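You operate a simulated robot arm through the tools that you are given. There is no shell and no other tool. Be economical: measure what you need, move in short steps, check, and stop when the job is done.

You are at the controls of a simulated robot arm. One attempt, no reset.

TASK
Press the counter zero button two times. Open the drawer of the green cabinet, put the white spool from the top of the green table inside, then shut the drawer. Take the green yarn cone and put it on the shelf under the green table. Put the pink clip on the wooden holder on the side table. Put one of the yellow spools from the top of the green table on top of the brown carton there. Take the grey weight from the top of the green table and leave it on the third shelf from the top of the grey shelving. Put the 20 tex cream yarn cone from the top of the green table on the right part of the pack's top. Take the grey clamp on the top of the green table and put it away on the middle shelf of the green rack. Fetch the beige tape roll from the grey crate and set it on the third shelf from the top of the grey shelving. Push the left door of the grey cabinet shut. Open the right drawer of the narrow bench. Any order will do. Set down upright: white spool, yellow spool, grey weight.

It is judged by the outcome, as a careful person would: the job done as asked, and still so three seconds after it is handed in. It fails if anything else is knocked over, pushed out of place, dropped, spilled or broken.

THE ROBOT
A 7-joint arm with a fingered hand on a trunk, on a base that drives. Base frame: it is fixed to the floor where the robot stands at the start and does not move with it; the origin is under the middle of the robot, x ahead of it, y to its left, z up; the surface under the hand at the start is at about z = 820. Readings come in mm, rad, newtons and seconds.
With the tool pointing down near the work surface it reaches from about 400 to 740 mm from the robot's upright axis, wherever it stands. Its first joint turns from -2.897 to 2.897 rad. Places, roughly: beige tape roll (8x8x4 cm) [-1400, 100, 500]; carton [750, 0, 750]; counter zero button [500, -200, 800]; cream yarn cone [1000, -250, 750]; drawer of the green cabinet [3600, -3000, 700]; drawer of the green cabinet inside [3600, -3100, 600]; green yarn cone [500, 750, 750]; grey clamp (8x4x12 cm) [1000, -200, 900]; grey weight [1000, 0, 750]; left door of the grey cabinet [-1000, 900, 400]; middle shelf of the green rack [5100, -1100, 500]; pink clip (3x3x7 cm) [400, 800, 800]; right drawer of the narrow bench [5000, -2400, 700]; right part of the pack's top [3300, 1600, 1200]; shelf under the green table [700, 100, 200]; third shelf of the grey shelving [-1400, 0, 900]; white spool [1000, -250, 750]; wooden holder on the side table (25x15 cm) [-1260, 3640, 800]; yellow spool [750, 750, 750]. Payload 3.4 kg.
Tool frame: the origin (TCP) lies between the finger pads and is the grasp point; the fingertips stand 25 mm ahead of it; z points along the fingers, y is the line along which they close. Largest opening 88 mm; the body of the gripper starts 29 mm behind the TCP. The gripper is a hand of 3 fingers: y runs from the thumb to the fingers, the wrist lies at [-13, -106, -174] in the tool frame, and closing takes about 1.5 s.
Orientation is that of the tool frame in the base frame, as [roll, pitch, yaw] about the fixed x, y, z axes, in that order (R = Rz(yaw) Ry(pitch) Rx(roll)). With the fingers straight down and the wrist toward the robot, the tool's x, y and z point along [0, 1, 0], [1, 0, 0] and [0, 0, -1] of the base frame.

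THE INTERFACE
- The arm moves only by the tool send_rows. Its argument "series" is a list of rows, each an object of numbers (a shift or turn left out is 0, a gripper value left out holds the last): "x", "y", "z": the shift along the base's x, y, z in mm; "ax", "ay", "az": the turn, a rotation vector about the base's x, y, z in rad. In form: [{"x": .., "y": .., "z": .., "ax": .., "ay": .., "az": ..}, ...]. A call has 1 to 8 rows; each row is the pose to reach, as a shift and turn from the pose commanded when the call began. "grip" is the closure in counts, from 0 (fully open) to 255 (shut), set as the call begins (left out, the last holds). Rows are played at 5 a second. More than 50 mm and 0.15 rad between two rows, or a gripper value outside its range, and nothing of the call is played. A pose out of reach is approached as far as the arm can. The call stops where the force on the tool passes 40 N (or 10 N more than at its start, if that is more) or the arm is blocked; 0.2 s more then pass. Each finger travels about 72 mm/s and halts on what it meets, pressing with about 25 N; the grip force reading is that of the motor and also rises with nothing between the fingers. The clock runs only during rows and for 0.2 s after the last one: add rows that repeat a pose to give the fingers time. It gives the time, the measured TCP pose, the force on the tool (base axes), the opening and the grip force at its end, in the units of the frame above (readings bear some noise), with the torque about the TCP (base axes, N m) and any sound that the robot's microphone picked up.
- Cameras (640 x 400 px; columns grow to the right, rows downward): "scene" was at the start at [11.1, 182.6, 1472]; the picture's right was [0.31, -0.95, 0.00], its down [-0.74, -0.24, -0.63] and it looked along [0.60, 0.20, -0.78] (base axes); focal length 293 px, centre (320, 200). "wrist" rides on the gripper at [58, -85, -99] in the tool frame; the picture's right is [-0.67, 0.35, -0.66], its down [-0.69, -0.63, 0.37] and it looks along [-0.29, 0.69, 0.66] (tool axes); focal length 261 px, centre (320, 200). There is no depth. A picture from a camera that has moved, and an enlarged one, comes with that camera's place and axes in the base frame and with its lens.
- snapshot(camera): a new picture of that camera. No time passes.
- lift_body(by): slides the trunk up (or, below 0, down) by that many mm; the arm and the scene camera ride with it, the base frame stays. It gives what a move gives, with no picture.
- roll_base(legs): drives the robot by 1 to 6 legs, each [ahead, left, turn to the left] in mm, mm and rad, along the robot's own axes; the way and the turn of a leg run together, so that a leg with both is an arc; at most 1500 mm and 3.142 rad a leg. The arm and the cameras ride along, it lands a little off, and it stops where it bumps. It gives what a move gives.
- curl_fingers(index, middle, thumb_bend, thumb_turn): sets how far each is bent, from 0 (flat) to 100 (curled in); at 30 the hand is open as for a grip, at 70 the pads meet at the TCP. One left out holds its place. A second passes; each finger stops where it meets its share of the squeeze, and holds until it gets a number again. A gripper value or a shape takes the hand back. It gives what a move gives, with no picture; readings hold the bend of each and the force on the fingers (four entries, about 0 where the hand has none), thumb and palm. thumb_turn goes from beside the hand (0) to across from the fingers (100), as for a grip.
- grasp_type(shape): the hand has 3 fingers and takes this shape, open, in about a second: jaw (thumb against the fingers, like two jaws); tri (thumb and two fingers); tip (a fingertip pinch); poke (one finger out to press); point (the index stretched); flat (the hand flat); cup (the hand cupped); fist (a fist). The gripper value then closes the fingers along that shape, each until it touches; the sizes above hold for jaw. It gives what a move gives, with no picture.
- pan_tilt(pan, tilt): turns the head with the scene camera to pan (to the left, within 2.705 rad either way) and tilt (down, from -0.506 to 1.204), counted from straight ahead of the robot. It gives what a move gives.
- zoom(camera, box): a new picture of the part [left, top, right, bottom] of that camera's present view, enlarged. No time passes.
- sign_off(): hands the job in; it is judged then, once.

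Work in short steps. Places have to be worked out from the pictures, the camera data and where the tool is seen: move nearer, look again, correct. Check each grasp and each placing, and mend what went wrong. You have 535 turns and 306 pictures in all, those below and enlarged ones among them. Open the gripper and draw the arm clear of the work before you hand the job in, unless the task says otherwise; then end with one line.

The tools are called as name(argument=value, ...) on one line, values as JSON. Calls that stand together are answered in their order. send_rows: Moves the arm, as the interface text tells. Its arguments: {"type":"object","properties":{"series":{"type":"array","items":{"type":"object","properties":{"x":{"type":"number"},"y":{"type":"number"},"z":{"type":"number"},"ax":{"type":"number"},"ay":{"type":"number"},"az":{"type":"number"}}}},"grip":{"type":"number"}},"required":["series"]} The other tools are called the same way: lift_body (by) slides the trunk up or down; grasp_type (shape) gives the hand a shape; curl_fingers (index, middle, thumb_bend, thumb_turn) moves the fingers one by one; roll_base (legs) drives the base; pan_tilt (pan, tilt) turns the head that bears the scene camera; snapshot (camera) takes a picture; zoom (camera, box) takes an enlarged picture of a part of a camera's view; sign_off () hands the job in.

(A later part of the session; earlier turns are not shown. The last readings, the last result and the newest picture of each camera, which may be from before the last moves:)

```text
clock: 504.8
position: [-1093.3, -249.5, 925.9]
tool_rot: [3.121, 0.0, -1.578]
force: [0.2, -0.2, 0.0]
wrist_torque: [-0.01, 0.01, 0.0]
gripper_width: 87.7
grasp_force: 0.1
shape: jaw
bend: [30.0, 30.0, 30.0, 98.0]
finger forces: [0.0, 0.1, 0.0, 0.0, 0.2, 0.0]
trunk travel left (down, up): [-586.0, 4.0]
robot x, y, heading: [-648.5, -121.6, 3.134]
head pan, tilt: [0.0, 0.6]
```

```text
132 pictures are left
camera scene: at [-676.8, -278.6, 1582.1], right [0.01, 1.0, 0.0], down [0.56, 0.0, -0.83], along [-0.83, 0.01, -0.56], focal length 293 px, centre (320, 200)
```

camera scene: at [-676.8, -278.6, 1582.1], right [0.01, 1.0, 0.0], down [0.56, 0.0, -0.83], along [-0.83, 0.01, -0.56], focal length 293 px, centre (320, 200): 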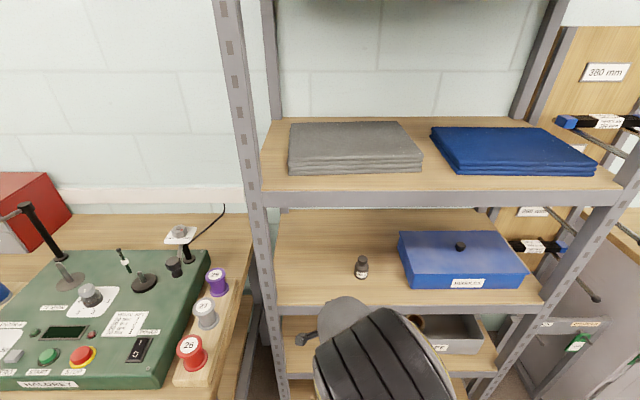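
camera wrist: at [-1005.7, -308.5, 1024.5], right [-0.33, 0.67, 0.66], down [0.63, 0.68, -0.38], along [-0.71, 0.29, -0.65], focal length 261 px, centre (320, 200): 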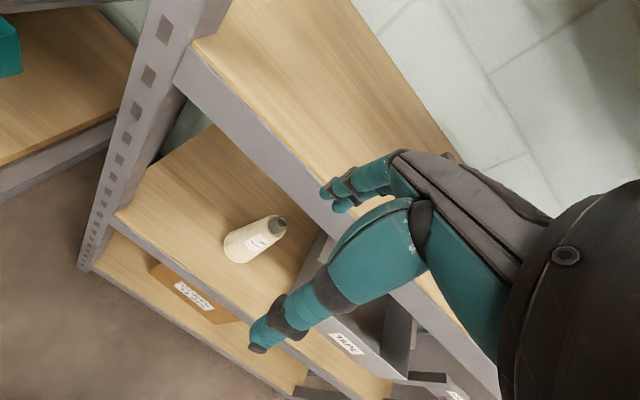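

The weight stands upright on the third shelf. Next the tape roll in the grey TAPE crate: I back off, lower the trunk and look into the crate.

roll_base(legs=[[-150, 0, 0]])

lift_body(by=-400)

pan_tilt(pan=-0.25, tilt=0.6)

snapshot(camera="scene")

snapshot(camera="wrist")

```text
clock: 506.2
position: [-939.8, -250.7, 925.8]
tool_rot: [3.12, 0.003, -1.577]
force: [1.2, 0.4, 0.7]
wrist_torque: [0.0, 0.05, 0.0]
gripper_width: 87.3
grasp_force: 0.0
shape: jaw
bend: [30.0, 30.0, 30.0, 98.0]
finger forces: [0.0, 0.0, 0.0, 0.0, 0.0, 0.0]
trunk travel left (down, up): [-586.0, 4.0]
robot x, y, heading: [-492.6, -122.3, 3.138]
head pan, tilt: [0.0, 0.6]
```

```text
clock: 510.0
position: [-941.1, -251.7, 527.5]
tool_rot: [3.122, 0.003, -1.578]
force: [-0.1, -0.1, 0.4]
wrist_torque: [-0.04, -0.01, -0.01]
gripper_width: 87.4
grasp_force: 0.0
shape: jaw
bend: [30.0, 30.0, 30.0, 98.0]
finger forces: [0.1, 0.0, 0.1, 0.1, 0.0, 0.0]
trunk travel left (down, up): [-186.0, 404.0]
robot x, y, heading: [-490.4, -120.9, 3.131]
head pan, tilt: [0.0, 0.6]
```

```text
clock: 510.8
position: [-941.7, -251.9, 526.1]
tool_rot: [3.124, 0.004, -1.578]
force: [-0.6, 0.8, 0.2]
wrist_torque: [-0.02, -0.01, -0.01]
gripper_width: 87.6
grasp_force: 0.0
shape: jaw
bend: [30.0, 30.0, 30.0, 98.0]
finger forces: [0.1, 0.1, 0.0, 0.1, 0.0, 0.0]
trunk travel left (down, up): [-186.0, 404.0]
robot x, y, heading: [-492.1, -122.9, 3.136]
head pan, tilt: [-0.25, 0.6]
```

```text
131 pictures are left
camera scene: at [-521.4, -257.8, 1182.1], right [0.25, 0.97, 0.0], down [0.55, -0.14, -0.83], along [-0.8, 0.21, -0.56], focal length 293 px, centre (320, 200)
```

scene: 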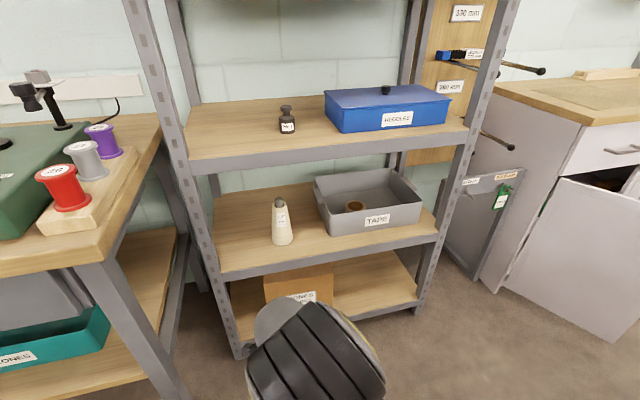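

```text
130 pictures are left
camera wrist: at [-853.3, -309.6, 624.4], right [-0.33, 0.67, 0.66], down [0.63, 0.68, -0.38], along [-0.71, 0.29, -0.65], focal length 261 px, centre (320, 200)
```

wrist: 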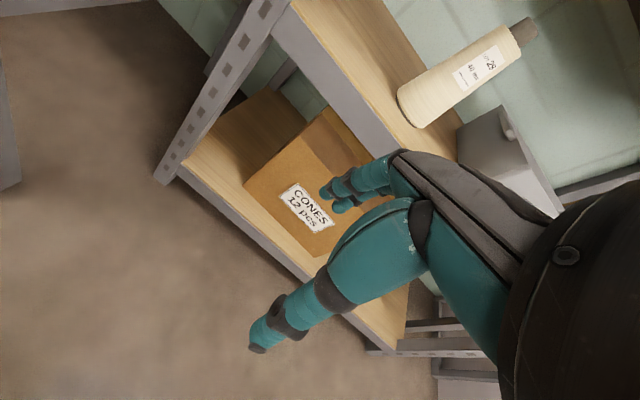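

I zoom in on the crate.

zoom(camera="scene", box=[260, 130, 460, 280])

```text
2.67 times, centred on (360, 205) of scene
camera zoom: at [-521.4, -257.8, 1182.1], right [0.25, 0.97, 0.0], down [0.55, -0.14, -0.83], along [-0.8, 0.21, -0.56], focal length 782 px, centre (213, 187)
```

zoom: 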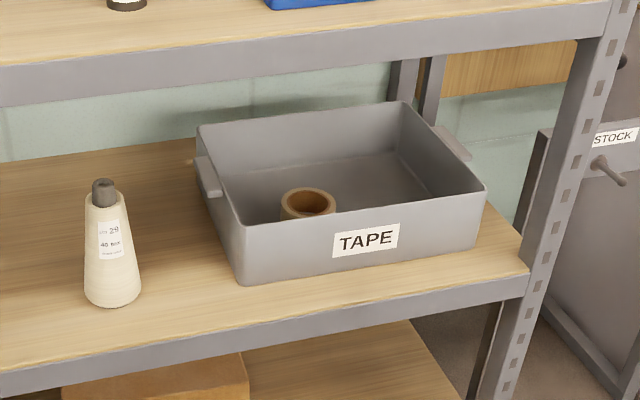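

The crate's rim is at z≈583 and the roll lies flat near its front-left, around (-1367,107), top ≈530. With the shelf lip above at z≈789, I'll enter tilted, then straighten while lowering, to pinch the roll's near wall. First I line up the base and tilt the hand outside the shelf.

roll_base(legs=[[0, -300, 0.004]])

send_rows(series=[{"z": 40, "x": -20}, {"z": 80, "x": -40, "y": 20}, {"z": 110, "x": -60, "y": 40, "ay": 0.1}, {"z": 125, "x": -80, "y": 58, "ay": 0.22}, {"z": 125, "x": -90, "y": 58, "ay": 0.35}, {"z": 125, "x": -90, "y": 58, "ay": 0.48}, {"z": 125, "x": -90, "y": 58, "ay": 0.6}])

snapshot(camera="wrist")

pan_tilt(pan=0.0, tilt=0.6)

snapshot(camera="scene")

```text
clock: 512.8
position: [-938.0, 45.5, 526.6]
tool_rot: [3.121, 0.003, -1.573]
force: [0.3, -0.3, 0.0]
wrist_torque: [-0.05, 0.01, 0.0]
gripper_width: 87.5
grasp_force: 0.1
shape: jaw
bend: [30.0, 30.0, 30.0, 98.0]
finger forces: [0.0, 0.0, 0.0, 0.0, 0.1, 0.0]
trunk travel left (down, up): [-186.0, 404.0]
robot x, y, heading: [-493.6, 179.8, 3.138]
head pan, tilt: [-0.25, 0.6]
```

```text
clock: 514.4
position: [-1029.1, 102.7, 651.7]
tool_rot: [2.519, 0.002, -1.575]
force: [-0.1, 0.2, -0.5]
wrist_torque: [-0.01, -0.01, 0.0]
gripper_width: 88.0
grasp_force: 0.1
shape: jaw
bend: [30.0, 30.0, 30.0, 98.0]
finger forces: [0.0, 0.0, 0.1, 0.0, 0.0, 0.0]
trunk travel left (down, up): [-186.0, 404.0]
robot x, y, heading: [-492.2, 175.7, 3.142]
head pan, tilt: [-0.25, 0.6]
```

```text
128 pictures are left
camera wrist: at [-901.2, 45.5, 683.0], right [0.1, 0.67, 0.74], down [0.3, 0.69, -0.66], along [-0.95, 0.29, -0.13], focal length 261 px, centre (320, 200)
```

wrist: 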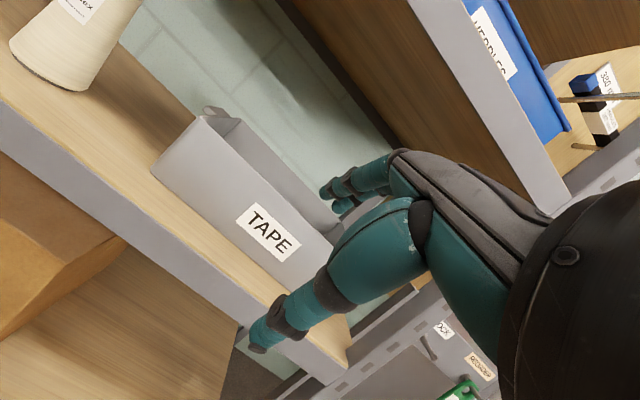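

```text
clock: 515.2
position: [-1029.6, 102.7, 652.4]
tool_rot: [2.52, 0.001, -1.573]
force: [-0.5, 0.1, -0.6]
wrist_torque: [-0.03, 0.02, 0.02]
gripper_width: 87.8
grasp_force: 0.1
shape: jaw
bend: [30.0, 30.0, 30.0, 98.0]
finger forces: [0.0, 0.0, 0.0, 0.0, 0.0, 0.0]
trunk travel left (down, up): [-186.0, 404.0]
robot x, y, heading: [-490.5, 175.1, 3.143]
head pan, tilt: [0.0, 0.6]
```

```text
127 pictures are left
camera scene: at [-522.2, 18.8, 1182.1], right [0.0, 1.0, 0.0], down [0.56, 0.0, -0.83], along [-0.83, 0.0, -0.56], focal length 293 px, centre (320, 200)
```

scene: 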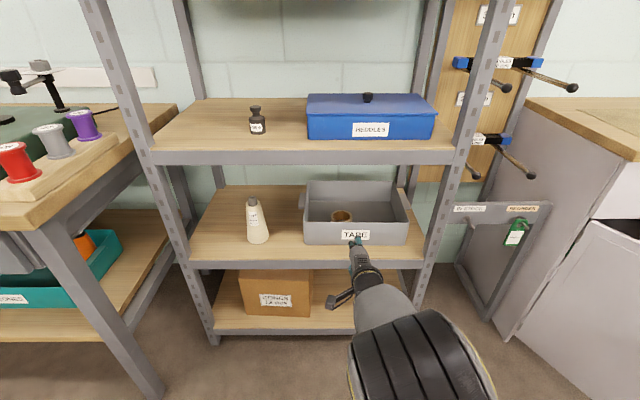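

From straight on, the roll centre is about (-1375,103). I half-close the hand, drive 150 mm ahead and extend over the rim, still tilted.

roll_base(legs=[[150, 0, 0]])

send_rows(series=[{"x": -25, "z": 5}, {"x": -50, "z": 5}, {"x": -75, "z": 5}, {"x": -95, "z": 5}, {"x": -95, "z": 5}], grip=75)

snapshot(camera="wrist")

snapshot(camera="scene")

```text
clock: 516.6
position: [-1182.0, 105.3, 651.2]
tool_rot: [2.523, 0.001, -1.576]
force: [0.0, 0.2, 0.0]
wrist_torque: [0.01, 0.01, 0.02]
gripper_width: 87.8
grasp_force: 0.1
shape: jaw
bend: [30.0, 30.0, 30.0, 98.0]
finger forces: [0.0, 0.0, 0.0, 0.1, 0.0, 0.1]
trunk travel left (down, up): [-186.0, 404.0]
robot x, y, heading: [-646.3, 175.1, 3.138]
head pan, tilt: [0.0, 0.6]
```

```text
clock: 517.8
position: [-1277.9, 104.5, 655.4]
tool_rot: [2.523, 0.0, -1.574]
force: [-0.5, -0.8, 0.4]
wrist_torque: [0.0, 0.0, 0.01]
gripper_width: 62.6
grasp_force: 0.0
shape: jaw
bend: [27.0, 37.0, 57.0, 99.0]
finger forces: [0.1, 0.1, 0.0, 0.0, 0.1, 0.0]
trunk travel left (down, up): [-186.0, 404.0]
robot x, y, heading: [-645.4, 174.8, 3.142]
head pan, tilt: [0.0, 0.6]
```

```text
126 pictures are left
camera wrist: at [-1151.0, 46.1, 687.2], right [0.1, 0.67, 0.74], down [0.3, 0.69, -0.66], along [-0.95, 0.29, -0.13], focal length 261 px, centre (320, 200)
```

wrist: 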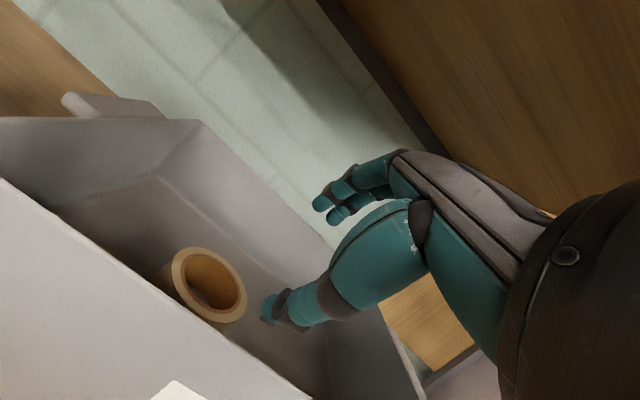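

```text
125 pictures are left
camera scene: at [-675.8, 19.1, 1182.1], right [0.0, 1.0, 0.0], down [0.56, 0.0, -0.83], along [-0.83, 0.0, -0.56], focal length 293 px, centre (320, 200)
```

scene: 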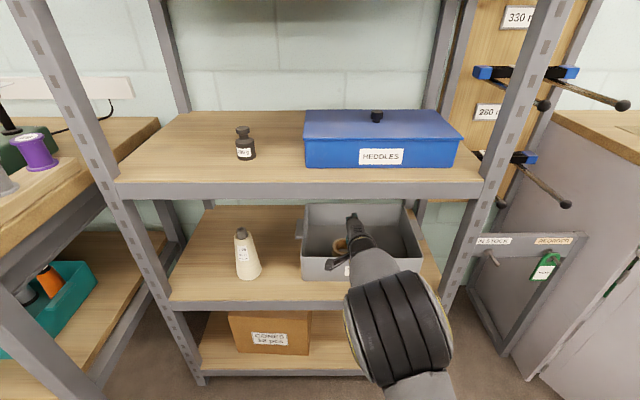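

A clear view: the roll's centre is at (-1372,101). I lower while straightening the hand so the fingers enter the hole and the thumb goes in front of the near wall.

send_rows(series=[{"x": -25, "y": -1, "z": -10, "ay": -0.1}, {"x": -45, "y": -2, "z": -25, "ay": -0.2}, {"x": -58, "y": -3, "z": -50, "ay": -0.3}, {"x": -61, "y": -3, "z": -75, "ay": -0.4}, {"x": -61, "y": -3, "z": -90, "ay": -0.45}, {"x": -61, "y": -3, "z": -90, "ay": -0.45}])

snapshot(camera="wrist")

zoom(camera="scene", box=[260, 180, 460, 330])

```text
clock: 519.2
position: [-1337.9, 102.5, 562.6]
tool_rot: [2.974, 0.001, -1.574]
force: [0.2, -0.2, 0.1]
wrist_torque: [0.04, -0.03, 0.02]
gripper_width: 62.4
grasp_force: 0.2
shape: jaw
bend: [27.0, 37.0, 57.0, 99.0]
finger forces: [0.0, 0.0, 0.1, 0.0, 0.0, 0.0]
trunk travel left (down, up): [-186.0, 404.0]
robot x, y, heading: [-646.7, 178.7, 3.136]
head pan, tilt: [0.0, 0.6]
```

```text
124 pictures are left
camera wrist: at [-1237.5, 44.0, 647.2], right [-0.23, 0.67, 0.71], down [0.56, 0.69, -0.46], along [-0.79, 0.29, -0.53], focal length 261 px, centre (320, 200)
```

wrist: 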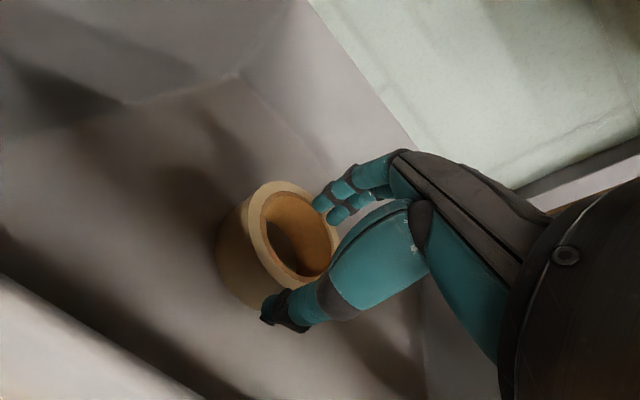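

```text
2.67 times, centred on (360, 255) of scene
camera zoom: at [-675.8, 19.1, 1182.1], right [0.0, 1.0, 0.0], down [0.56, 0.0, -0.83], along [-0.83, 0.0, -0.56], focal length 782 px, centre (213, 53)
```

zoom: 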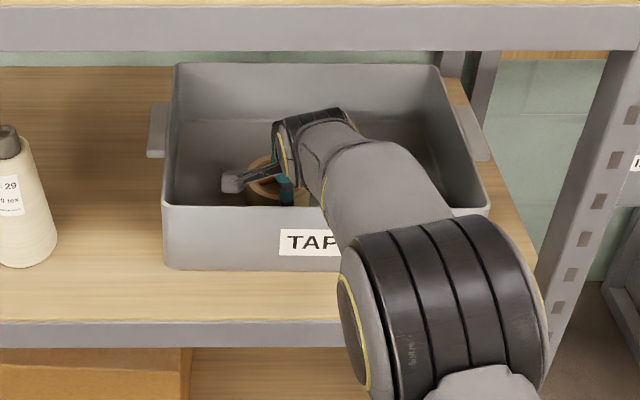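

The fingers are over the hole and the thumb in front of the wall. I lower the last 38 mm.

send_rows(series=[{"x": 4, "z": -12}, {"x": 4, "z": -24, "ay": -0.03}, {"x": 4, "z": -33, "ay": -0.05}, {"x": 4, "z": -38, "ay": -0.05}, {"x": 4, "z": -38, "ay": -0.05}])

snapshot(camera="wrist")

```text
clock: 519.8
position: [-1338.9, 101.1, 557.4]
tool_rot: [2.96, -0.001, -1.573]
force: [2.9, 1.0, 17.5]
wrist_torque: [0.1, 0.69, -0.08]
gripper_width: 61.6
grasp_force: 0.0
shape: jaw
bend: [27.0, 35.0, 57.0, 99.0]
finger forces: [4.6, 13.7, 0.1, 0.0, 0.0, 0.0]
trunk travel left (down, up): [-186.0, 404.0]
robot x, y, heading: [-644.9, 174.5, 3.138]
head pan, tilt: [0.0, 0.6]
stopped in row 2: the force on the tool passed its limit at 48 N (the readings are from after the stop); the commanded pose is now the measured one
```

```text
122 pictures are left
camera wrist: at [-1237.5, 43.5, 641.3], right [-0.22, 0.67, 0.71], down [0.56, 0.68, -0.47], along [-0.8, 0.29, -0.53], focal length 261 px, centre (320, 200)
```

wrist: 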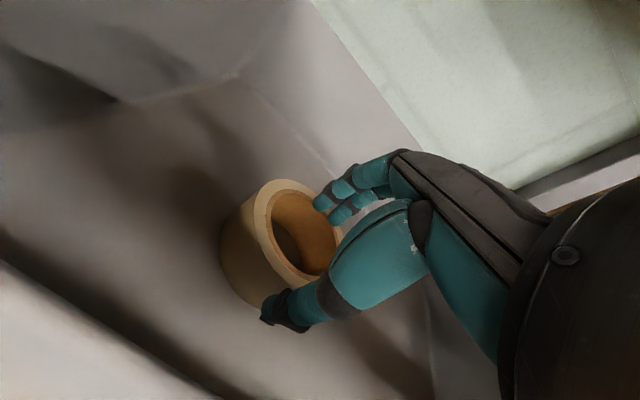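

The fingers touched the far wall's top: at this partial closing they sit further out than the thumb. I lift 12 mm, shift 22 mm toward me and go down again.

send_rows(series=[{"z": 12}, {"z": 12, "x": 12}, {"z": 12, "x": 22}, {"z": 0, "x": 22}, {"z": -12, "x": 22}, {"z": -22, "x": 22}, {"z": -30, "x": 22}])

snapshot(camera="wrist")

```text
clock: 521.4
position: [-1322.1, 99.2, 538.0]
tool_rot: [2.944, -0.005, -1.571]
force: [3.6, 0.4, 18.5]
wrist_torque: [-0.02, -0.88, 0.0]
gripper_width: 64.3
grasp_force: 0.1
shape: jaw
bend: [27.0, 37.0, 54.0, 100.0]
finger forces: [0.1, 0.1, 0.0, 0.1, 18.9, 0.0]
trunk travel left (down, up): [-186.0, 404.0]
robot x, y, heading: [-647.6, 179.1, 3.147]
head pan, tilt: [0.0, 0.6]
stopped in row 7: the force on the tool passed its limit at 48 N (the readings are from after the stop); the commanded pose is now the measured one
```

```text
121 pictures are left
camera wrist: at [-1218.7, 42.7, 619.4], right [-0.21, 0.67, 0.71], down [0.55, 0.68, -0.49], along [-0.81, 0.28, -0.51], focal length 261 px, centre (320, 200)
```

wrist: 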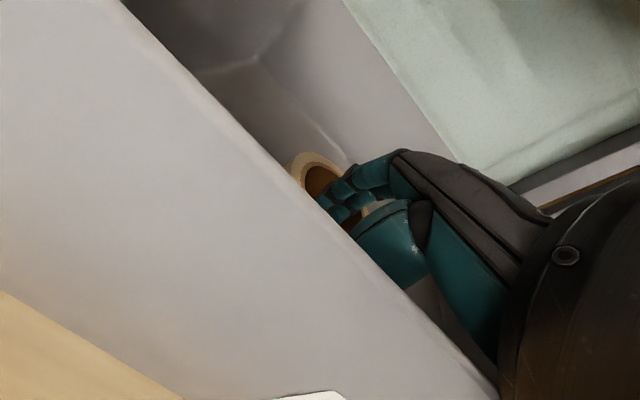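

The fingers are inside the hole now and the thumb has touched bottom. I ease up 4 mm and close on the wall.

send_rows(series=[{"z": 5}, {"z": 5}])

send_rows(series=[{}, {}, {}, {}, {}, {}, {}, {}], grip=255)

snapshot(camera="wrist")

```text
clock: 522.0
position: [-1321.9, 100.2, 538.4]
tool_rot: [2.954, -0.003, -1.572]
force: [-0.2, 0.4, 0.3]
wrist_torque: [-0.02, -0.04, -0.04]
gripper_width: 62.3
grasp_force: 0.0
shape: jaw
bend: [27.0, 37.0, 57.0, 99.0]
finger forces: [0.0, 0.1, 0.1, 0.0, 0.4, 0.0]
trunk travel left (down, up): [-186.0, 404.0]
robot x, y, heading: [-647.8, 177.2, 3.138]
head pan, tilt: [0.0, 0.6]
```

```text
clock: 523.8
position: [-1321.1, 99.3, 538.3]
tool_rot: [2.953, -0.005, -1.573]
force: [-0.4, -0.7, -0.3]
wrist_torque: [-0.01, -0.03, 0.01]
gripper_width: 6.2
grasp_force: 25.1
shape: jaw
bend: [70.0, 64.0, 74.0, 100.0]
finger forces: [14.1, 7.2, 0.0, 0.1, 21.9, 0.0]
trunk travel left (down, up): [-186.0, 404.0]
robot x, y, heading: [-648.9, 176.9, 3.141]
head pan, tilt: [0.0, 0.6]
```

```text
120 pictures are left
camera wrist: at [-1219.1, 42.1, 621.2], right [-0.22, 0.67, 0.71], down [0.55, 0.68, -0.48], along [-0.81, 0.28, -0.52], focal length 261 px, centre (320, 200)
```

wrist: 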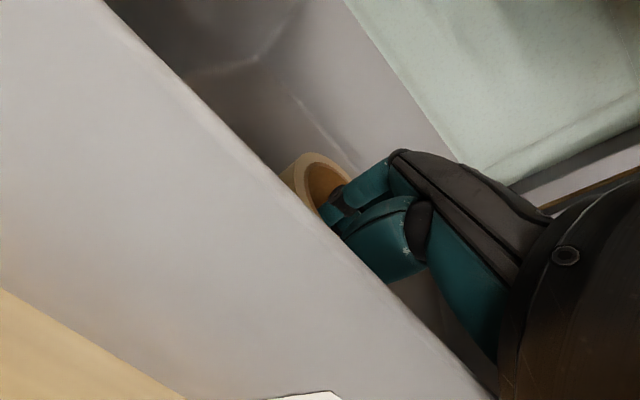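

It's gripped on the wall. I lift while tilting the hand back so the wrist stays clear of the shelf lip.

send_rows(series=[{"z": 15}, {"z": 35, "ay": 0.08}, {"z": 55, "ay": 0.2}, {"z": 75, "ay": 0.32}, {"z": 92, "ay": 0.42}, {"z": 108, "ay": 0.42}, {"z": 112, "ay": 0.42}])

snapshot(camera="wrist")

zoom(camera="scene", box=[260, 180, 460, 330])

```text
clock: 525.4
position: [-1320.7, 100.1, 648.8]
tool_rot: [2.531, -0.005, -1.57]
force: [0.1, -0.3, -1.1]
wrist_torque: [-0.03, -0.03, 0.0]
gripper_width: 6.2
grasp_force: 24.8
shape: jaw
bend: [70.0, 64.0, 74.0, 100.0]
finger forces: [13.9, 7.0, 0.0, 0.0, 22.2, 0.0]
trunk travel left (down, up): [-186.0, 404.0]
robot x, y, heading: [-645.4, 175.7, 3.142]
head pan, tilt: [0.0, 0.6]
```

```text
119 pictures are left
camera wrist: at [-1194.2, 42.5, 683.7], right [0.09, 0.67, 0.73], down [0.31, 0.68, -0.66], along [-0.95, 0.28, -0.15], focal length 261 px, centre (320, 200)
```

wrist: 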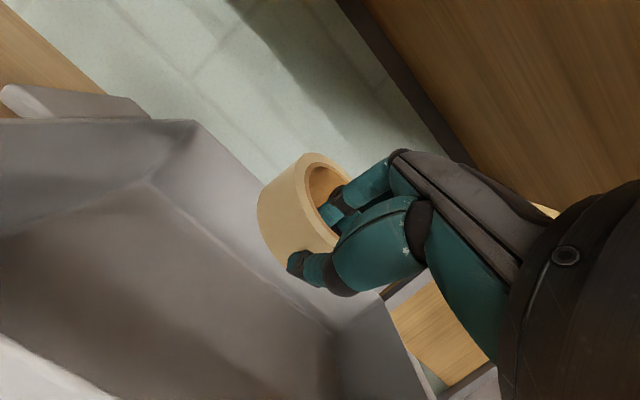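

```text
2.67 times, centred on (360, 255) of scene
camera zoom: at [-675.9, 19.1, 1182.1], right [0.0, 1.0, 0.0], down [0.57, 0.0, -0.83], along [-0.82, 0.0, -0.57], focal length 782 px, centre (213, 53)
```

zoom: 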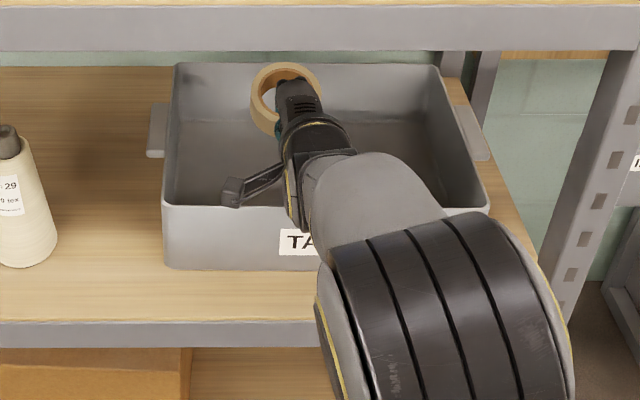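

The roll is out of the crate, held by its near wall. I back straight out, clear of the shelving.

roll_base(legs=[[-380, 0, 0]])

snapshot(camera="scene")

```text
clock: 527.8
position: [-945.1, 97.9, 648.4]
tool_rot: [2.533, -0.005, -1.572]
force: [0.1, -0.4, -0.3]
wrist_torque: [0.0, -0.02, 0.03]
gripper_width: 6.1
grasp_force: 25.3
shape: jaw
bend: [70.0, 64.0, 74.0, 100.0]
finger forces: [14.0, 7.1, 0.0, 0.0, 22.1, 0.1]
trunk travel left (down, up): [-186.0, 404.0]
robot x, y, heading: [-270.3, 178.5, 3.139]
head pan, tilt: [0.0, 0.6]
```

```text
117 pictures are left
camera scene: at [-298.8, 18.0, 1182.1], right [0.0, 1.0, 0.0], down [0.57, 0.0, -0.82], along [-0.82, 0.0, -0.57], focal length 293 px, centre (320, 200)
```

scene: 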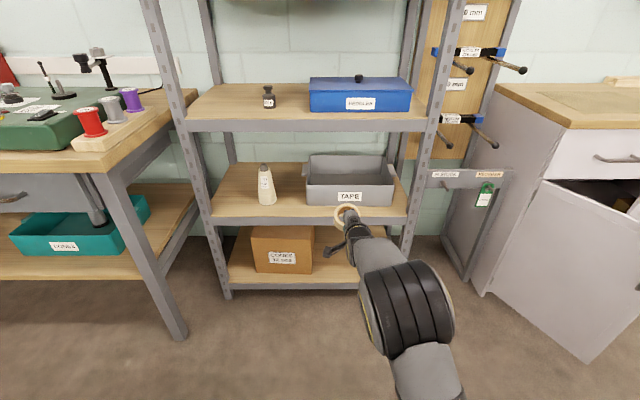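

The crate is undisturbed. I raise the trunk, level the roll and line up with the free spot on the third shelf, left of the weight.

lift_body(by=310)

roll_base(legs=[[0, 360, 0]])

send_rows(series=[{"ay": -0.12}, {"ay": -0.24}, {"ay": -0.36}, {"ay": -0.42}, {"ay": -0.42}])

snapshot(camera="scene")

snapshot(camera="wrist")

```text
clock: 530.8
position: [-946.0, 98.7, 958.7]
tool_rot: [2.536, -0.004, -1.571]
force: [1.0, -0.4, -0.6]
wrist_torque: [-0.01, -0.04, 0.02]
gripper_width: 6.3
grasp_force: 24.9
shape: jaw
bend: [70.0, 64.0, 74.0, 100.0]
finger forces: [14.0, 7.1, 0.1, 0.1, 22.0, 0.0]
trunk travel left (down, up): [-496.0, 94.0]
robot x, y, heading: [-266.2, 175.6, 3.141]
head pan, tilt: [0.0, 0.6]
```

```text
clock: 533.2
position: [-943.4, -270.2, 960.6]
tool_rot: [2.533, -0.007, -1.562]
force: [-0.3, -0.3, -2.4]
wrist_torque: [-0.03, -0.04, 0.0]
gripper_width: 6.4
grasp_force: 25.3
shape: jaw
bend: [70.0, 64.0, 74.0, 100.0]
finger forces: [14.0, 7.1, 0.0, 0.1, 22.0, 0.0]
trunk travel left (down, up): [-496.0, 94.0]
robot x, y, heading: [-272.5, -190.2, -3.135]
head pan, tilt: [0.0, 0.6]
```

```text
clock: 534.4
position: [-943.3, -269.8, 959.1]
tool_rot: [2.955, -0.008, -1.567]
force: [-0.3, 0.1, -1.5]
wrist_torque: [0.0, -0.05, 0.03]
gripper_width: 6.1
grasp_force: 24.6
shape: jaw
bend: [70.0, 64.0, 74.0, 100.0]
finger forces: [14.2, 7.3, 0.0, 0.0, 21.9, 0.1]
trunk travel left (down, up): [-496.0, 94.0]
robot x, y, heading: [-267.4, -188.5, -3.137]
head pan, tilt: [0.0, 0.6]
```

```text
116 pictures are left
camera scene: at [-297.2, -345.9, 1492.1], right [0.0, 1.0, 0.0], down [0.57, 0.0, -0.83], along [-0.82, 0.0, -0.57], focal length 293 px, centre (320, 200)
```

scene: 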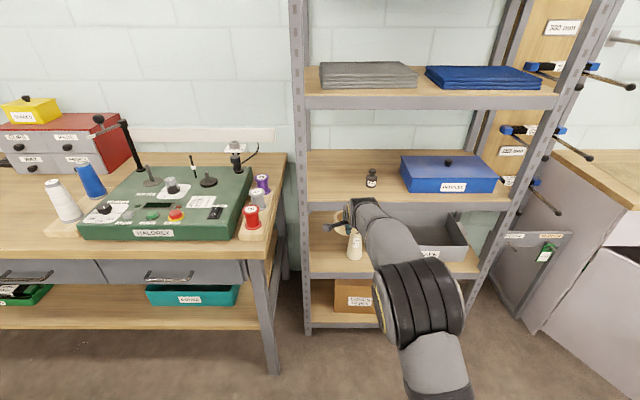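

```text
115 pictures are left
camera wrist: at [-840.4, -326.5, 1042.6], right [-0.22, 0.67, 0.7], down [0.55, 0.69, -0.48], along [-0.81, 0.28, -0.52], focal length 261 px, centre (320, 200)
```

wrist: 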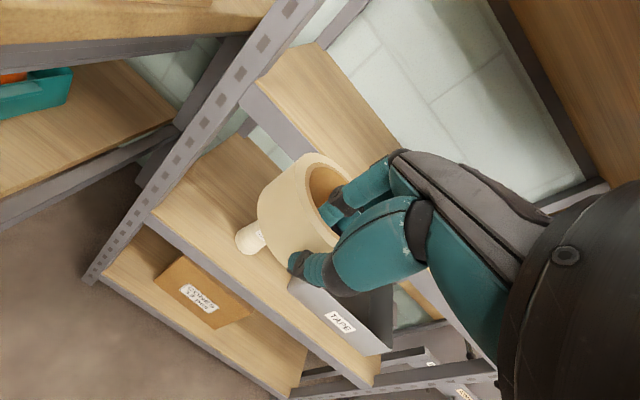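

Clear. I drive ahead so the roll goes in over the shelf.

roll_base(legs=[[250, 0, 0]])

snapshot(camera="scene")

snapshot(camera="wrist")

```text
clock: 536.2
position: [-1194.5, -274.1, 960.4]
tool_rot: [2.954, -0.007, -1.562]
force: [-0.3, -0.2, -0.2]
wrist_torque: [-0.03, 0.02, -0.02]
gripper_width: 6.1
grasp_force: 24.7
shape: jaw
bend: [70.0, 64.0, 74.0, 100.0]
finger forces: [14.2, 7.2, 0.0, 0.0, 22.0, 0.0]
trunk travel left (down, up): [-496.0, 94.0]
robot x, y, heading: [-518.3, -185.8, -3.134]
head pan, tilt: [0.0, 0.6]
```

```text
114 pictures are left
camera scene: at [-548.2, -347.6, 1492.1], right [-0.01, 1.0, 0.0], down [0.57, 0.0, -0.82], along [-0.82, -0.01, -0.57], focal length 293 px, centre (320, 200)
```

scene: 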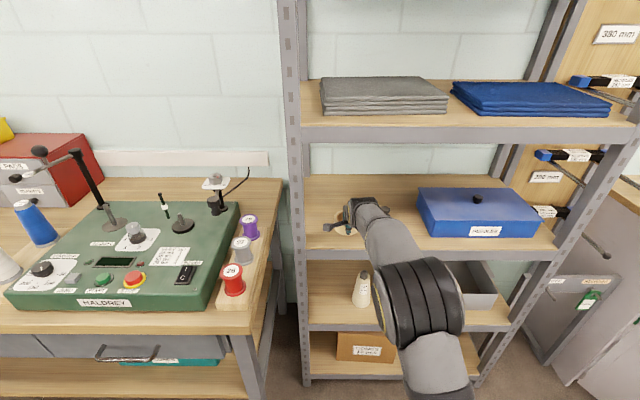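

```text
113 pictures are left
camera wrist: at [-1091.2, -330.0, 1042.3], right [-0.23, 0.67, 0.7], down [0.54, 0.69, -0.48], along [-0.81, 0.27, -0.52], focal length 261 px, centre (320, 200)
```

wrist: 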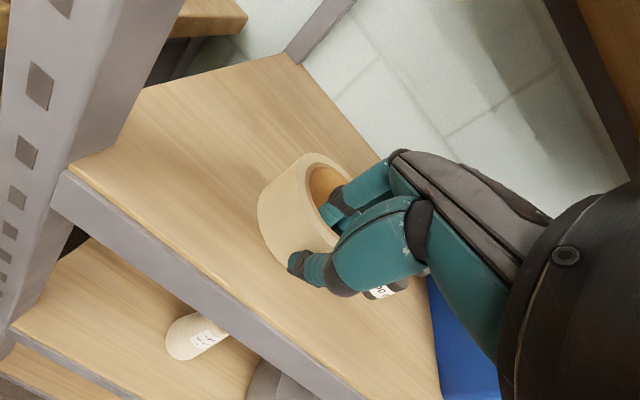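

I move in 65 mm more, then lower to contact.

roll_base(legs=[[65, 0, -0.006]])

send_rows(series=[{"z": -10}, {"z": -18}, {"z": -24}, {"z": -29}, {"z": -34}, {"z": -39}, {"z": -44}, {"z": -48}])

snapshot(camera="wrist")

```text
clock: 537.2
position: [-1259.7, -269.2, 958.4]
tool_rot: [2.955, -0.007, -1.568]
force: [-0.2, -0.9, -1.2]
wrist_torque: [0.01, -0.03, -0.04]
gripper_width: 6.2
grasp_force: 25.3
shape: jaw
bend: [70.0, 64.0, 74.0, 100.0]
finger forces: [14.2, 7.2, 0.0, 0.1, 22.1, 0.0]
trunk travel left (down, up): [-496.0, 94.0]
robot x, y, heading: [-581.6, -188.6, -3.141]
head pan, tilt: [0.0, 0.6]
```

```text
clock: 539.0
position: [-1261.1, -268.5, 913.7]
tool_rot: [2.951, -0.006, -1.57]
force: [0.4, -0.1, 5.5]
wrist_torque: [-0.02, -0.01, -0.06]
gripper_width: 6.4
grasp_force: 25.2
shape: jaw
bend: [70.0, 64.0, 74.0, 100.0]
finger forces: [14.9, 7.7, 0.1, 0.0, 23.8, 0.1]
trunk travel left (down, up): [-496.0, 94.0]
robot x, y, heading: [-586.6, -192.1, -3.141]
head pan, tilt: [0.0, 0.6]
```

```text
112 pictures are left
camera wrist: at [-1156.9, -326.2, 995.0], right [-0.22, 0.67, 0.7], down [0.55, 0.68, -0.48], along [-0.81, 0.28, -0.52], focal length 261 px, centre (320, 200)
```

wrist: 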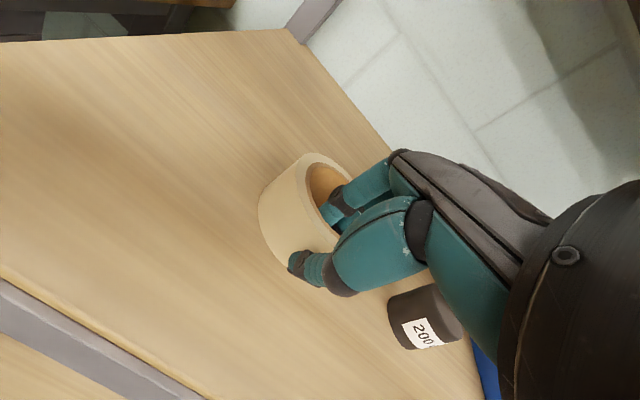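

It has touched down (5.5 N). I open partway, lift the fingers out of the hole and look.

send_rows(series=[{}, {}, {}, {}, {}, {}], grip=150)

snapshot(camera="wrist")

send_rows(series=[{"z": 12}, {"z": 25}, {"z": 38}, {"z": 50}])

snapshot(camera="wrist")

```text
clock: 540.4
position: [-1259.3, -268.3, 910.7]
tool_rot: [2.954, -0.006, -1.569]
force: [-1.0, 0.6, -0.1]
wrist_torque: [-0.01, 0.01, -0.02]
gripper_width: 36.1
grasp_force: 0.0
shape: jaw
bend: [74.0, 48.0, 72.0, 100.0]
finger forces: [0.0, 0.0, 0.0, 0.1, 0.0, 0.1]
trunk travel left (down, up): [-496.0, 94.0]
robot x, y, heading: [-582.0, -188.5, -3.143]
head pan, tilt: [0.0, 0.6]
```

```text
111 pictures are left
camera wrist: at [-1157.0, -326.2, 994.0], right [-0.22, 0.67, 0.7], down [0.55, 0.68, -0.48], along [-0.81, 0.28, -0.52], focal length 261 px, centre (320, 200)
```

wrist: 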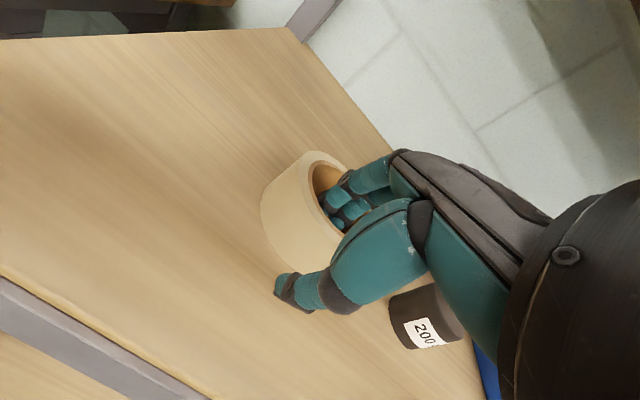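

```text
clock: 541.4
position: [-1259.9, -268.6, 961.9]
tool_rot: [2.954, -0.006, -1.569]
force: [-0.4, -0.6, 0.2]
wrist_torque: [-0.02, -0.01, 0.0]
gripper_width: 35.8
grasp_force: 0.1
shape: jaw
bend: [74.0, 48.0, 72.0, 100.0]
finger forces: [0.1, 0.0, 0.0, 0.0, 0.1, 0.1]
trunk travel left (down, up): [-496.0, 94.0]
robot x, y, heading: [-586.3, -194.6, -3.139]
head pan, tilt: [0.0, 0.6]
```

```text
110 pictures are left
camera wrist: at [-1156.1, -324.3, 1044.8], right [-0.22, 0.67, 0.7], down [0.55, 0.68, -0.48], along [-0.81, 0.28, -0.52], focal length 261 px, centre (320, 200)
```

wrist: 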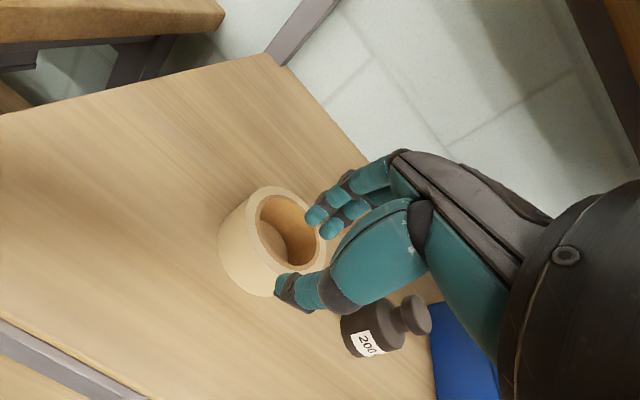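

The tape roll lies flat on the third shelf beside the upright weight. I back out and look at the grey cabinet's open left door.

roll_base(legs=[[-330, 0, 0]])

pan_tilt(pan=-0.7, tilt=0.6)

snapshot(camera="scene")

```text
clock: 543.6
position: [-926.4, -267.4, 961.8]
tool_rot: [2.954, -0.005, -1.57]
force: [0.0, 0.2, -0.2]
wrist_torque: [-0.01, 0.03, 0.0]
gripper_width: 36.0
grasp_force: 0.0
shape: jaw
bend: [74.0, 48.0, 72.0, 100.0]
finger forces: [0.0, 0.1, 0.1, 0.0, 0.0, 0.0]
trunk travel left (down, up): [-496.0, 94.0]
robot x, y, heading: [-253.6, -191.2, -3.143]
head pan, tilt: [0.0, 0.6]
```

```text
clock: 544.6
position: [-926.0, -266.7, 961.6]
tool_rot: [2.953, -0.008, -1.57]
force: [0.3, -0.5, 0.1]
wrist_torque: [0.0, 0.01, -0.01]
gripper_width: 36.0
grasp_force: 0.1
shape: jaw
bend: [74.0, 48.0, 72.0, 100.0]
finger forces: [0.0, 0.0, 0.0, 0.1, 0.0, 0.0]
trunk travel left (down, up): [-496.0, 94.0]
robot x, y, heading: [-251.7, -189.9, -3.144]
head pan, tilt: [-0.7, 0.6]
```

```text
109 pictures are left
camera scene: at [-260.4, -290.6, 1492.1], right [0.64, 0.77, 0.0], down [0.43, -0.36, -0.83], along [-0.63, 0.53, -0.56], focal length 293 px, centre (320, 200)
```

scene: 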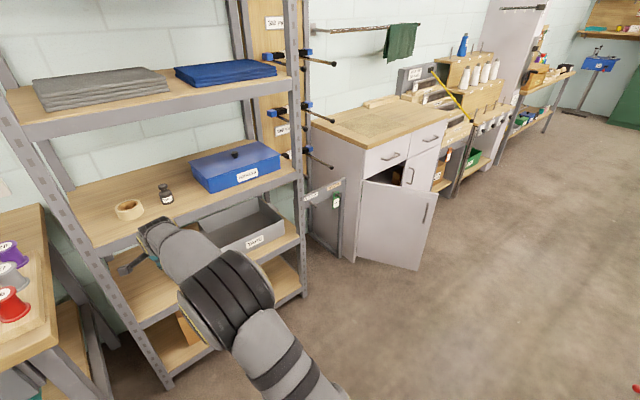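

The door is hinged on its left edge near (-1153,765) and open about 50°, so I'll push its outer face with the hand pointing forward and low. I set the arm pose first, then drive over.

send_rows(series=[{"x": 20, "ay": 0.13}, {"x": 40, "ay": 0.27}, {"x": 60, "ay": 0.41}, {"x": 80, "ay": 0.55}, {"x": 100, "ay": 0.69}, {"x": 110, "ay": 0.83}, {"x": 110, "ay": 0.97}, {"x": 110, "ay": 1.1}], grip=255)

send_rows(series=[{"ay": 0.14}, {"ay": 0.28}, {"ay": 0.28}])

lift_body(by=-400)

roll_base(legs=[[60, 0, 0], [0, -700, 0], [0, -530, 0]])

pan_tilt(pan=0.0, tilt=0.6)

snapshot(camera="scene")

```text
clock: 546.4
position: [-815.9, -267.4, 961.2]
tool_rot: [1.854, -0.002, -1.565]
force: [-0.2, 0.9, -0.2]
wrist_torque: [0.02, -0.01, 0.03]
gripper_width: 0.2
grasp_force: 24.7
shape: jaw
bend: [70.0, 70.0, 35.0, 100.0]
finger forces: [0.1, 0.0, 0.1, 0.0, 0.0, 0.1]
trunk travel left (down, up): [-496.0, 94.0]
robot x, y, heading: [-249.4, -189.8, -3.143]
head pan, tilt: [-0.7, 0.6]
```

```text
clock: 547.2
position: [-816.4, -266.7, 961.5]
tool_rot: [1.572, 0.0, -1.566]
force: [0.3, 0.5, 0.1]
wrist_torque: [-0.02, -0.02, 0.0]
gripper_width: 0.0
grasp_force: 25.4
shape: jaw
bend: [70.0, 70.0, 35.0, 100.0]
finger forces: [0.0, 0.1, 0.0, 0.0, 0.1, 0.0]
trunk travel left (down, up): [-496.0, 94.0]
robot x, y, heading: [-251.1, -192.2, -3.141]
head pan, tilt: [-0.7, 0.6]
```

```text
clock: 551.1
position: [-817.5, -266.0, 561.8]
tool_rot: [1.573, 0.0, -1.565]
force: [0.3, 0.0, 1.2]
wrist_torque: [0.0, -0.03, -0.04]
gripper_width: 0.0
grasp_force: 24.9
shape: jaw
bend: [70.0, 70.0, 35.0, 100.0]
finger forces: [0.1, 0.0, 0.0, 0.0, 0.0, 0.0]
trunk travel left (down, up): [-96.0, 494.0]
robot x, y, heading: [-251.3, -190.8, -3.146]
head pan, tilt: [-0.7, 0.6]
```

```text
clock: 558.1
position: [-878.1, 945.1, 562.8]
tool_rot: [1.574, 0.0, -1.558]
force: [-0.2, -0.2, 0.6]
wrist_torque: [-0.01, -0.02, 0.0]
gripper_width: 0.2
grasp_force: 24.9
shape: jaw
bend: [70.0, 70.0, 35.0, 100.0]
finger forces: [0.0, 0.0, 0.0, 0.0, 0.1, 0.1]
trunk travel left (down, up): [-96.0, 494.0]
robot x, y, heading: [-316.3, 1026.2, -3.137]
head pan, tilt: [-0.7, 0.6]
```

```text
clock: 559.1
position: [-878.8, 944.5, 562.2]
tool_rot: [1.575, 0.0, -1.558]
force: [0.2, 0.1, 0.5]
wrist_torque: [0.01, 0.01, -0.01]
gripper_width: 0.0
grasp_force: 25.0
shape: jaw
bend: [70.0, 70.0, 35.0, 100.0]
finger forces: [0.0, 0.0, 0.1, 0.0, 0.0, 0.0]
trunk travel left (down, up): [-96.0, 494.0]
robot x, y, heading: [-314.8, 1023.1, -3.136]
head pan, tilt: [0.0, 0.6]
```

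```text
108 pictures are left
camera scene: at [-343.7, 866.1, 1092.1], right [0.0, 1.0, 0.0], down [0.56, 0.0, -0.83], along [-0.83, 0.0, -0.56], focal length 293 px, centre (320, 200)
```

scene: 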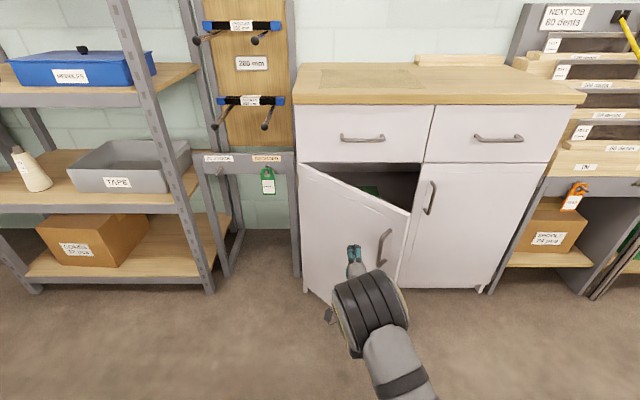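

The hand faces the middle of the open door, clear of its handle. I push forward slowly.

send_rows(series=[{"x": -20}, {"x": -40}, {"x": -60}, {"x": -80}, {"x": -100}, {"x": -120}])

snapshot(camera="scene")

```text
clock: 560.5
position: [-999.2, 945.2, 561.4]
tool_rot: [1.573, 0.0, -1.559]
force: [-0.6, -0.1, 0.4]
wrist_torque: [0.0, 0.02, -0.01]
gripper_width: 0.0
grasp_force: 25.4
shape: jaw
bend: [70.0, 70.0, 36.0, 100.0]
finger forces: [0.0, 0.0, 0.0, 0.1, 0.1, 0.0]
trunk travel left (down, up): [-96.0, 494.0]
robot x, y, heading: [-314.4, 1023.9, -3.133]
head pan, tilt: [0.0, 0.6]
```

```text
107 pictures are left
camera scene: at [-343.6, 866.0, 1092.1], right [0.0, 1.0, 0.0], down [0.56, 0.0, -0.83], along [-0.83, 0.0, -0.56], focal length 293 px, centre (320, 200)
```

scene: 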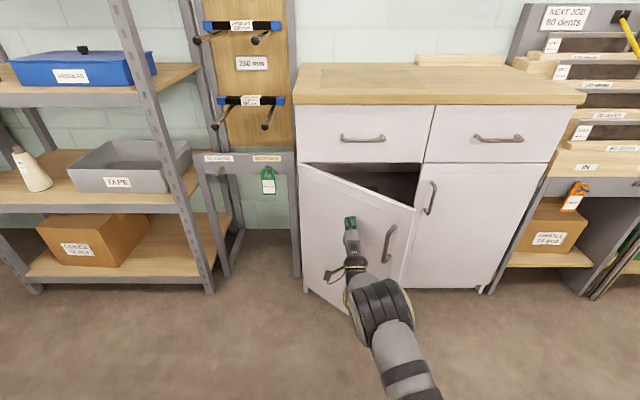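

The door is starting to swing. I continue by driving gently ahead.

roll_base(legs=[[80, 0, -0.006]])

snapshot(camera="scene")

```text
clock: 561.6
position: [-1080.2, 948.6, 561.6]
tool_rot: [1.575, 0.0, -1.567]
force: [-1.1, -0.5, 0.1]
wrist_torque: [0.0, -0.02, 0.02]
gripper_width: 0.3
grasp_force: 24.9
shape: jaw
bend: [70.0, 70.0, 36.0, 100.0]
finger forces: [0.0, 0.0, 0.0, 0.0, 0.0, 0.0]
trunk travel left (down, up): [-96.0, 494.0]
robot x, y, heading: [-397.5, 1024.4, 3.141]
head pan, tilt: [0.0, 0.6]
```

```text
106 pictures are left
camera scene: at [-424.4, 866.0, 1092.1], right [0.0, 1.0, 0.0], down [0.56, 0.0, -0.83], along [-0.83, 0.0, -0.56], focal length 293 px, centre (320, 200)
```

scene: 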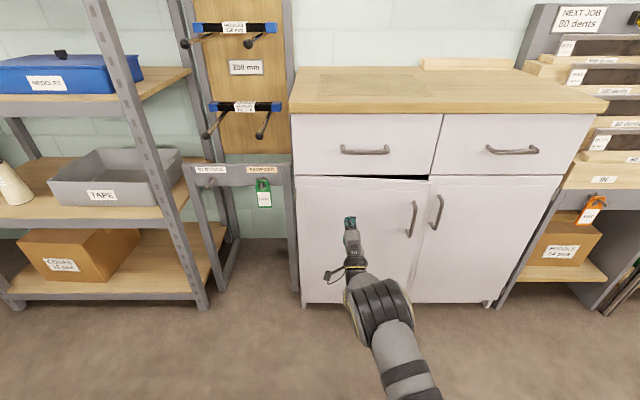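

Almost shut. I push the rest in small steps until force builds.

send_rows(series=[{"x": -10}, {"x": -20}, {"x": -30}, {"x": -38}, {"x": -46}])

roll_base(legs=[[20, 0, 0]])

snapshot(camera="scene")

```text
clock: 562.8
position: [-1125.5, 949.5, 561.8]
tool_rot: [1.573, 0.0, -1.563]
force: [-0.5, -0.6, -0.2]
wrist_torque: [0.01, -0.01, -0.01]
gripper_width: 0.1
grasp_force: 25.1
shape: jaw
bend: [70.0, 70.0, 36.0, 100.0]
finger forces: [0.0, 0.1, 0.0, 0.0, 0.0, 0.1]
trunk travel left (down, up): [-96.0, 494.0]
robot x, y, heading: [-396.0, 1020.9, 3.146]
head pan, tilt: [0.0, 0.6]
```

```text
clock: 563.6
position: [-1145.7, 947.6, 562.3]
tool_rot: [1.574, 0.0, -1.563]
force: [-0.1, -1.0, -0.3]
wrist_torque: [-0.03, -0.04, 0.0]
gripper_width: 0.0
grasp_force: 24.5
shape: jaw
bend: [70.0, 70.0, 36.0, 100.0]
finger forces: [0.0, 0.0, 0.0, 0.1, 0.0, 0.0]
trunk travel left (down, up): [-96.0, 494.0]
robot x, y, heading: [-412.8, 1024.4, 3.139]
head pan, tilt: [0.0, 0.6]
```

```text
105 pictures are left
camera scene: at [-444.7, 866.0, 1092.1], right [0.0, 1.0, 0.0], down [0.56, 0.0, -0.83], along [-0.83, 0.0, -0.56], focal length 293 px, centre (320, 200)
```

scene: 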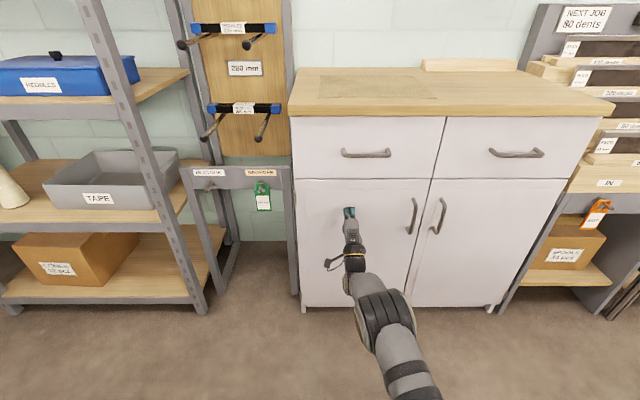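

It looks shut; a last gentle push confirms it against the stop.

send_rows(series=[{"x": -6}, {"x": -12}, {"x": -18}, {"x": -24}])

zoom(camera="scene", box=[280, 100, 580, 310])

```text
clock: 564.1
position: [-1151.8, 949.7, 563.0]
tool_rot: [1.567, -0.001, -1.565]
force: [21.8, 1.2, 3.2]
wrist_torque: [0.06, 0.04, -0.08]
gripper_width: 0.0
grasp_force: 25.4
shape: jaw
bend: [70.0, 70.0, 36.0, 100.0]
finger forces: [0.1, 24.5, 0.0, 0.0, 0.0, 0.0]
trunk travel left (down, up): [-96.0, 494.0]
robot x, y, heading: [-413.7, 1023.1, -3.146]
head pan, tilt: [0.0, 0.6]
stopped in row 2: the force on the tool passed its limit at 53 N (the readings are from after the stop); the commanded pose is now the measured one
```

```text
1.90 times, centred on (430, 205) of scene
camera zoom: at [-442.1, 866.2, 1092.3], right [0.0, 1.0, 0.0], down [0.56, 0.0, -0.83], along [-0.83, 0.0, -0.56], focal length 559 px, centre (110, 190)
```

zoom: 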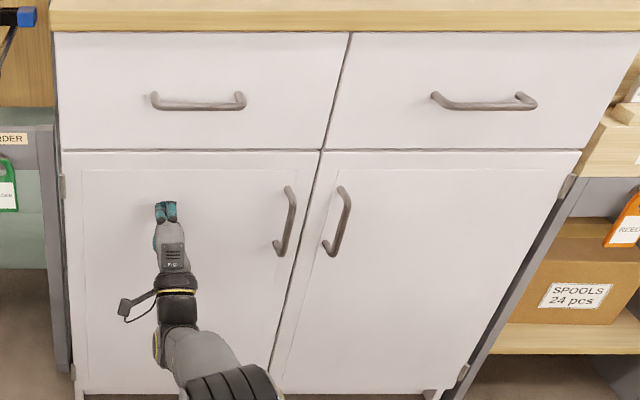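

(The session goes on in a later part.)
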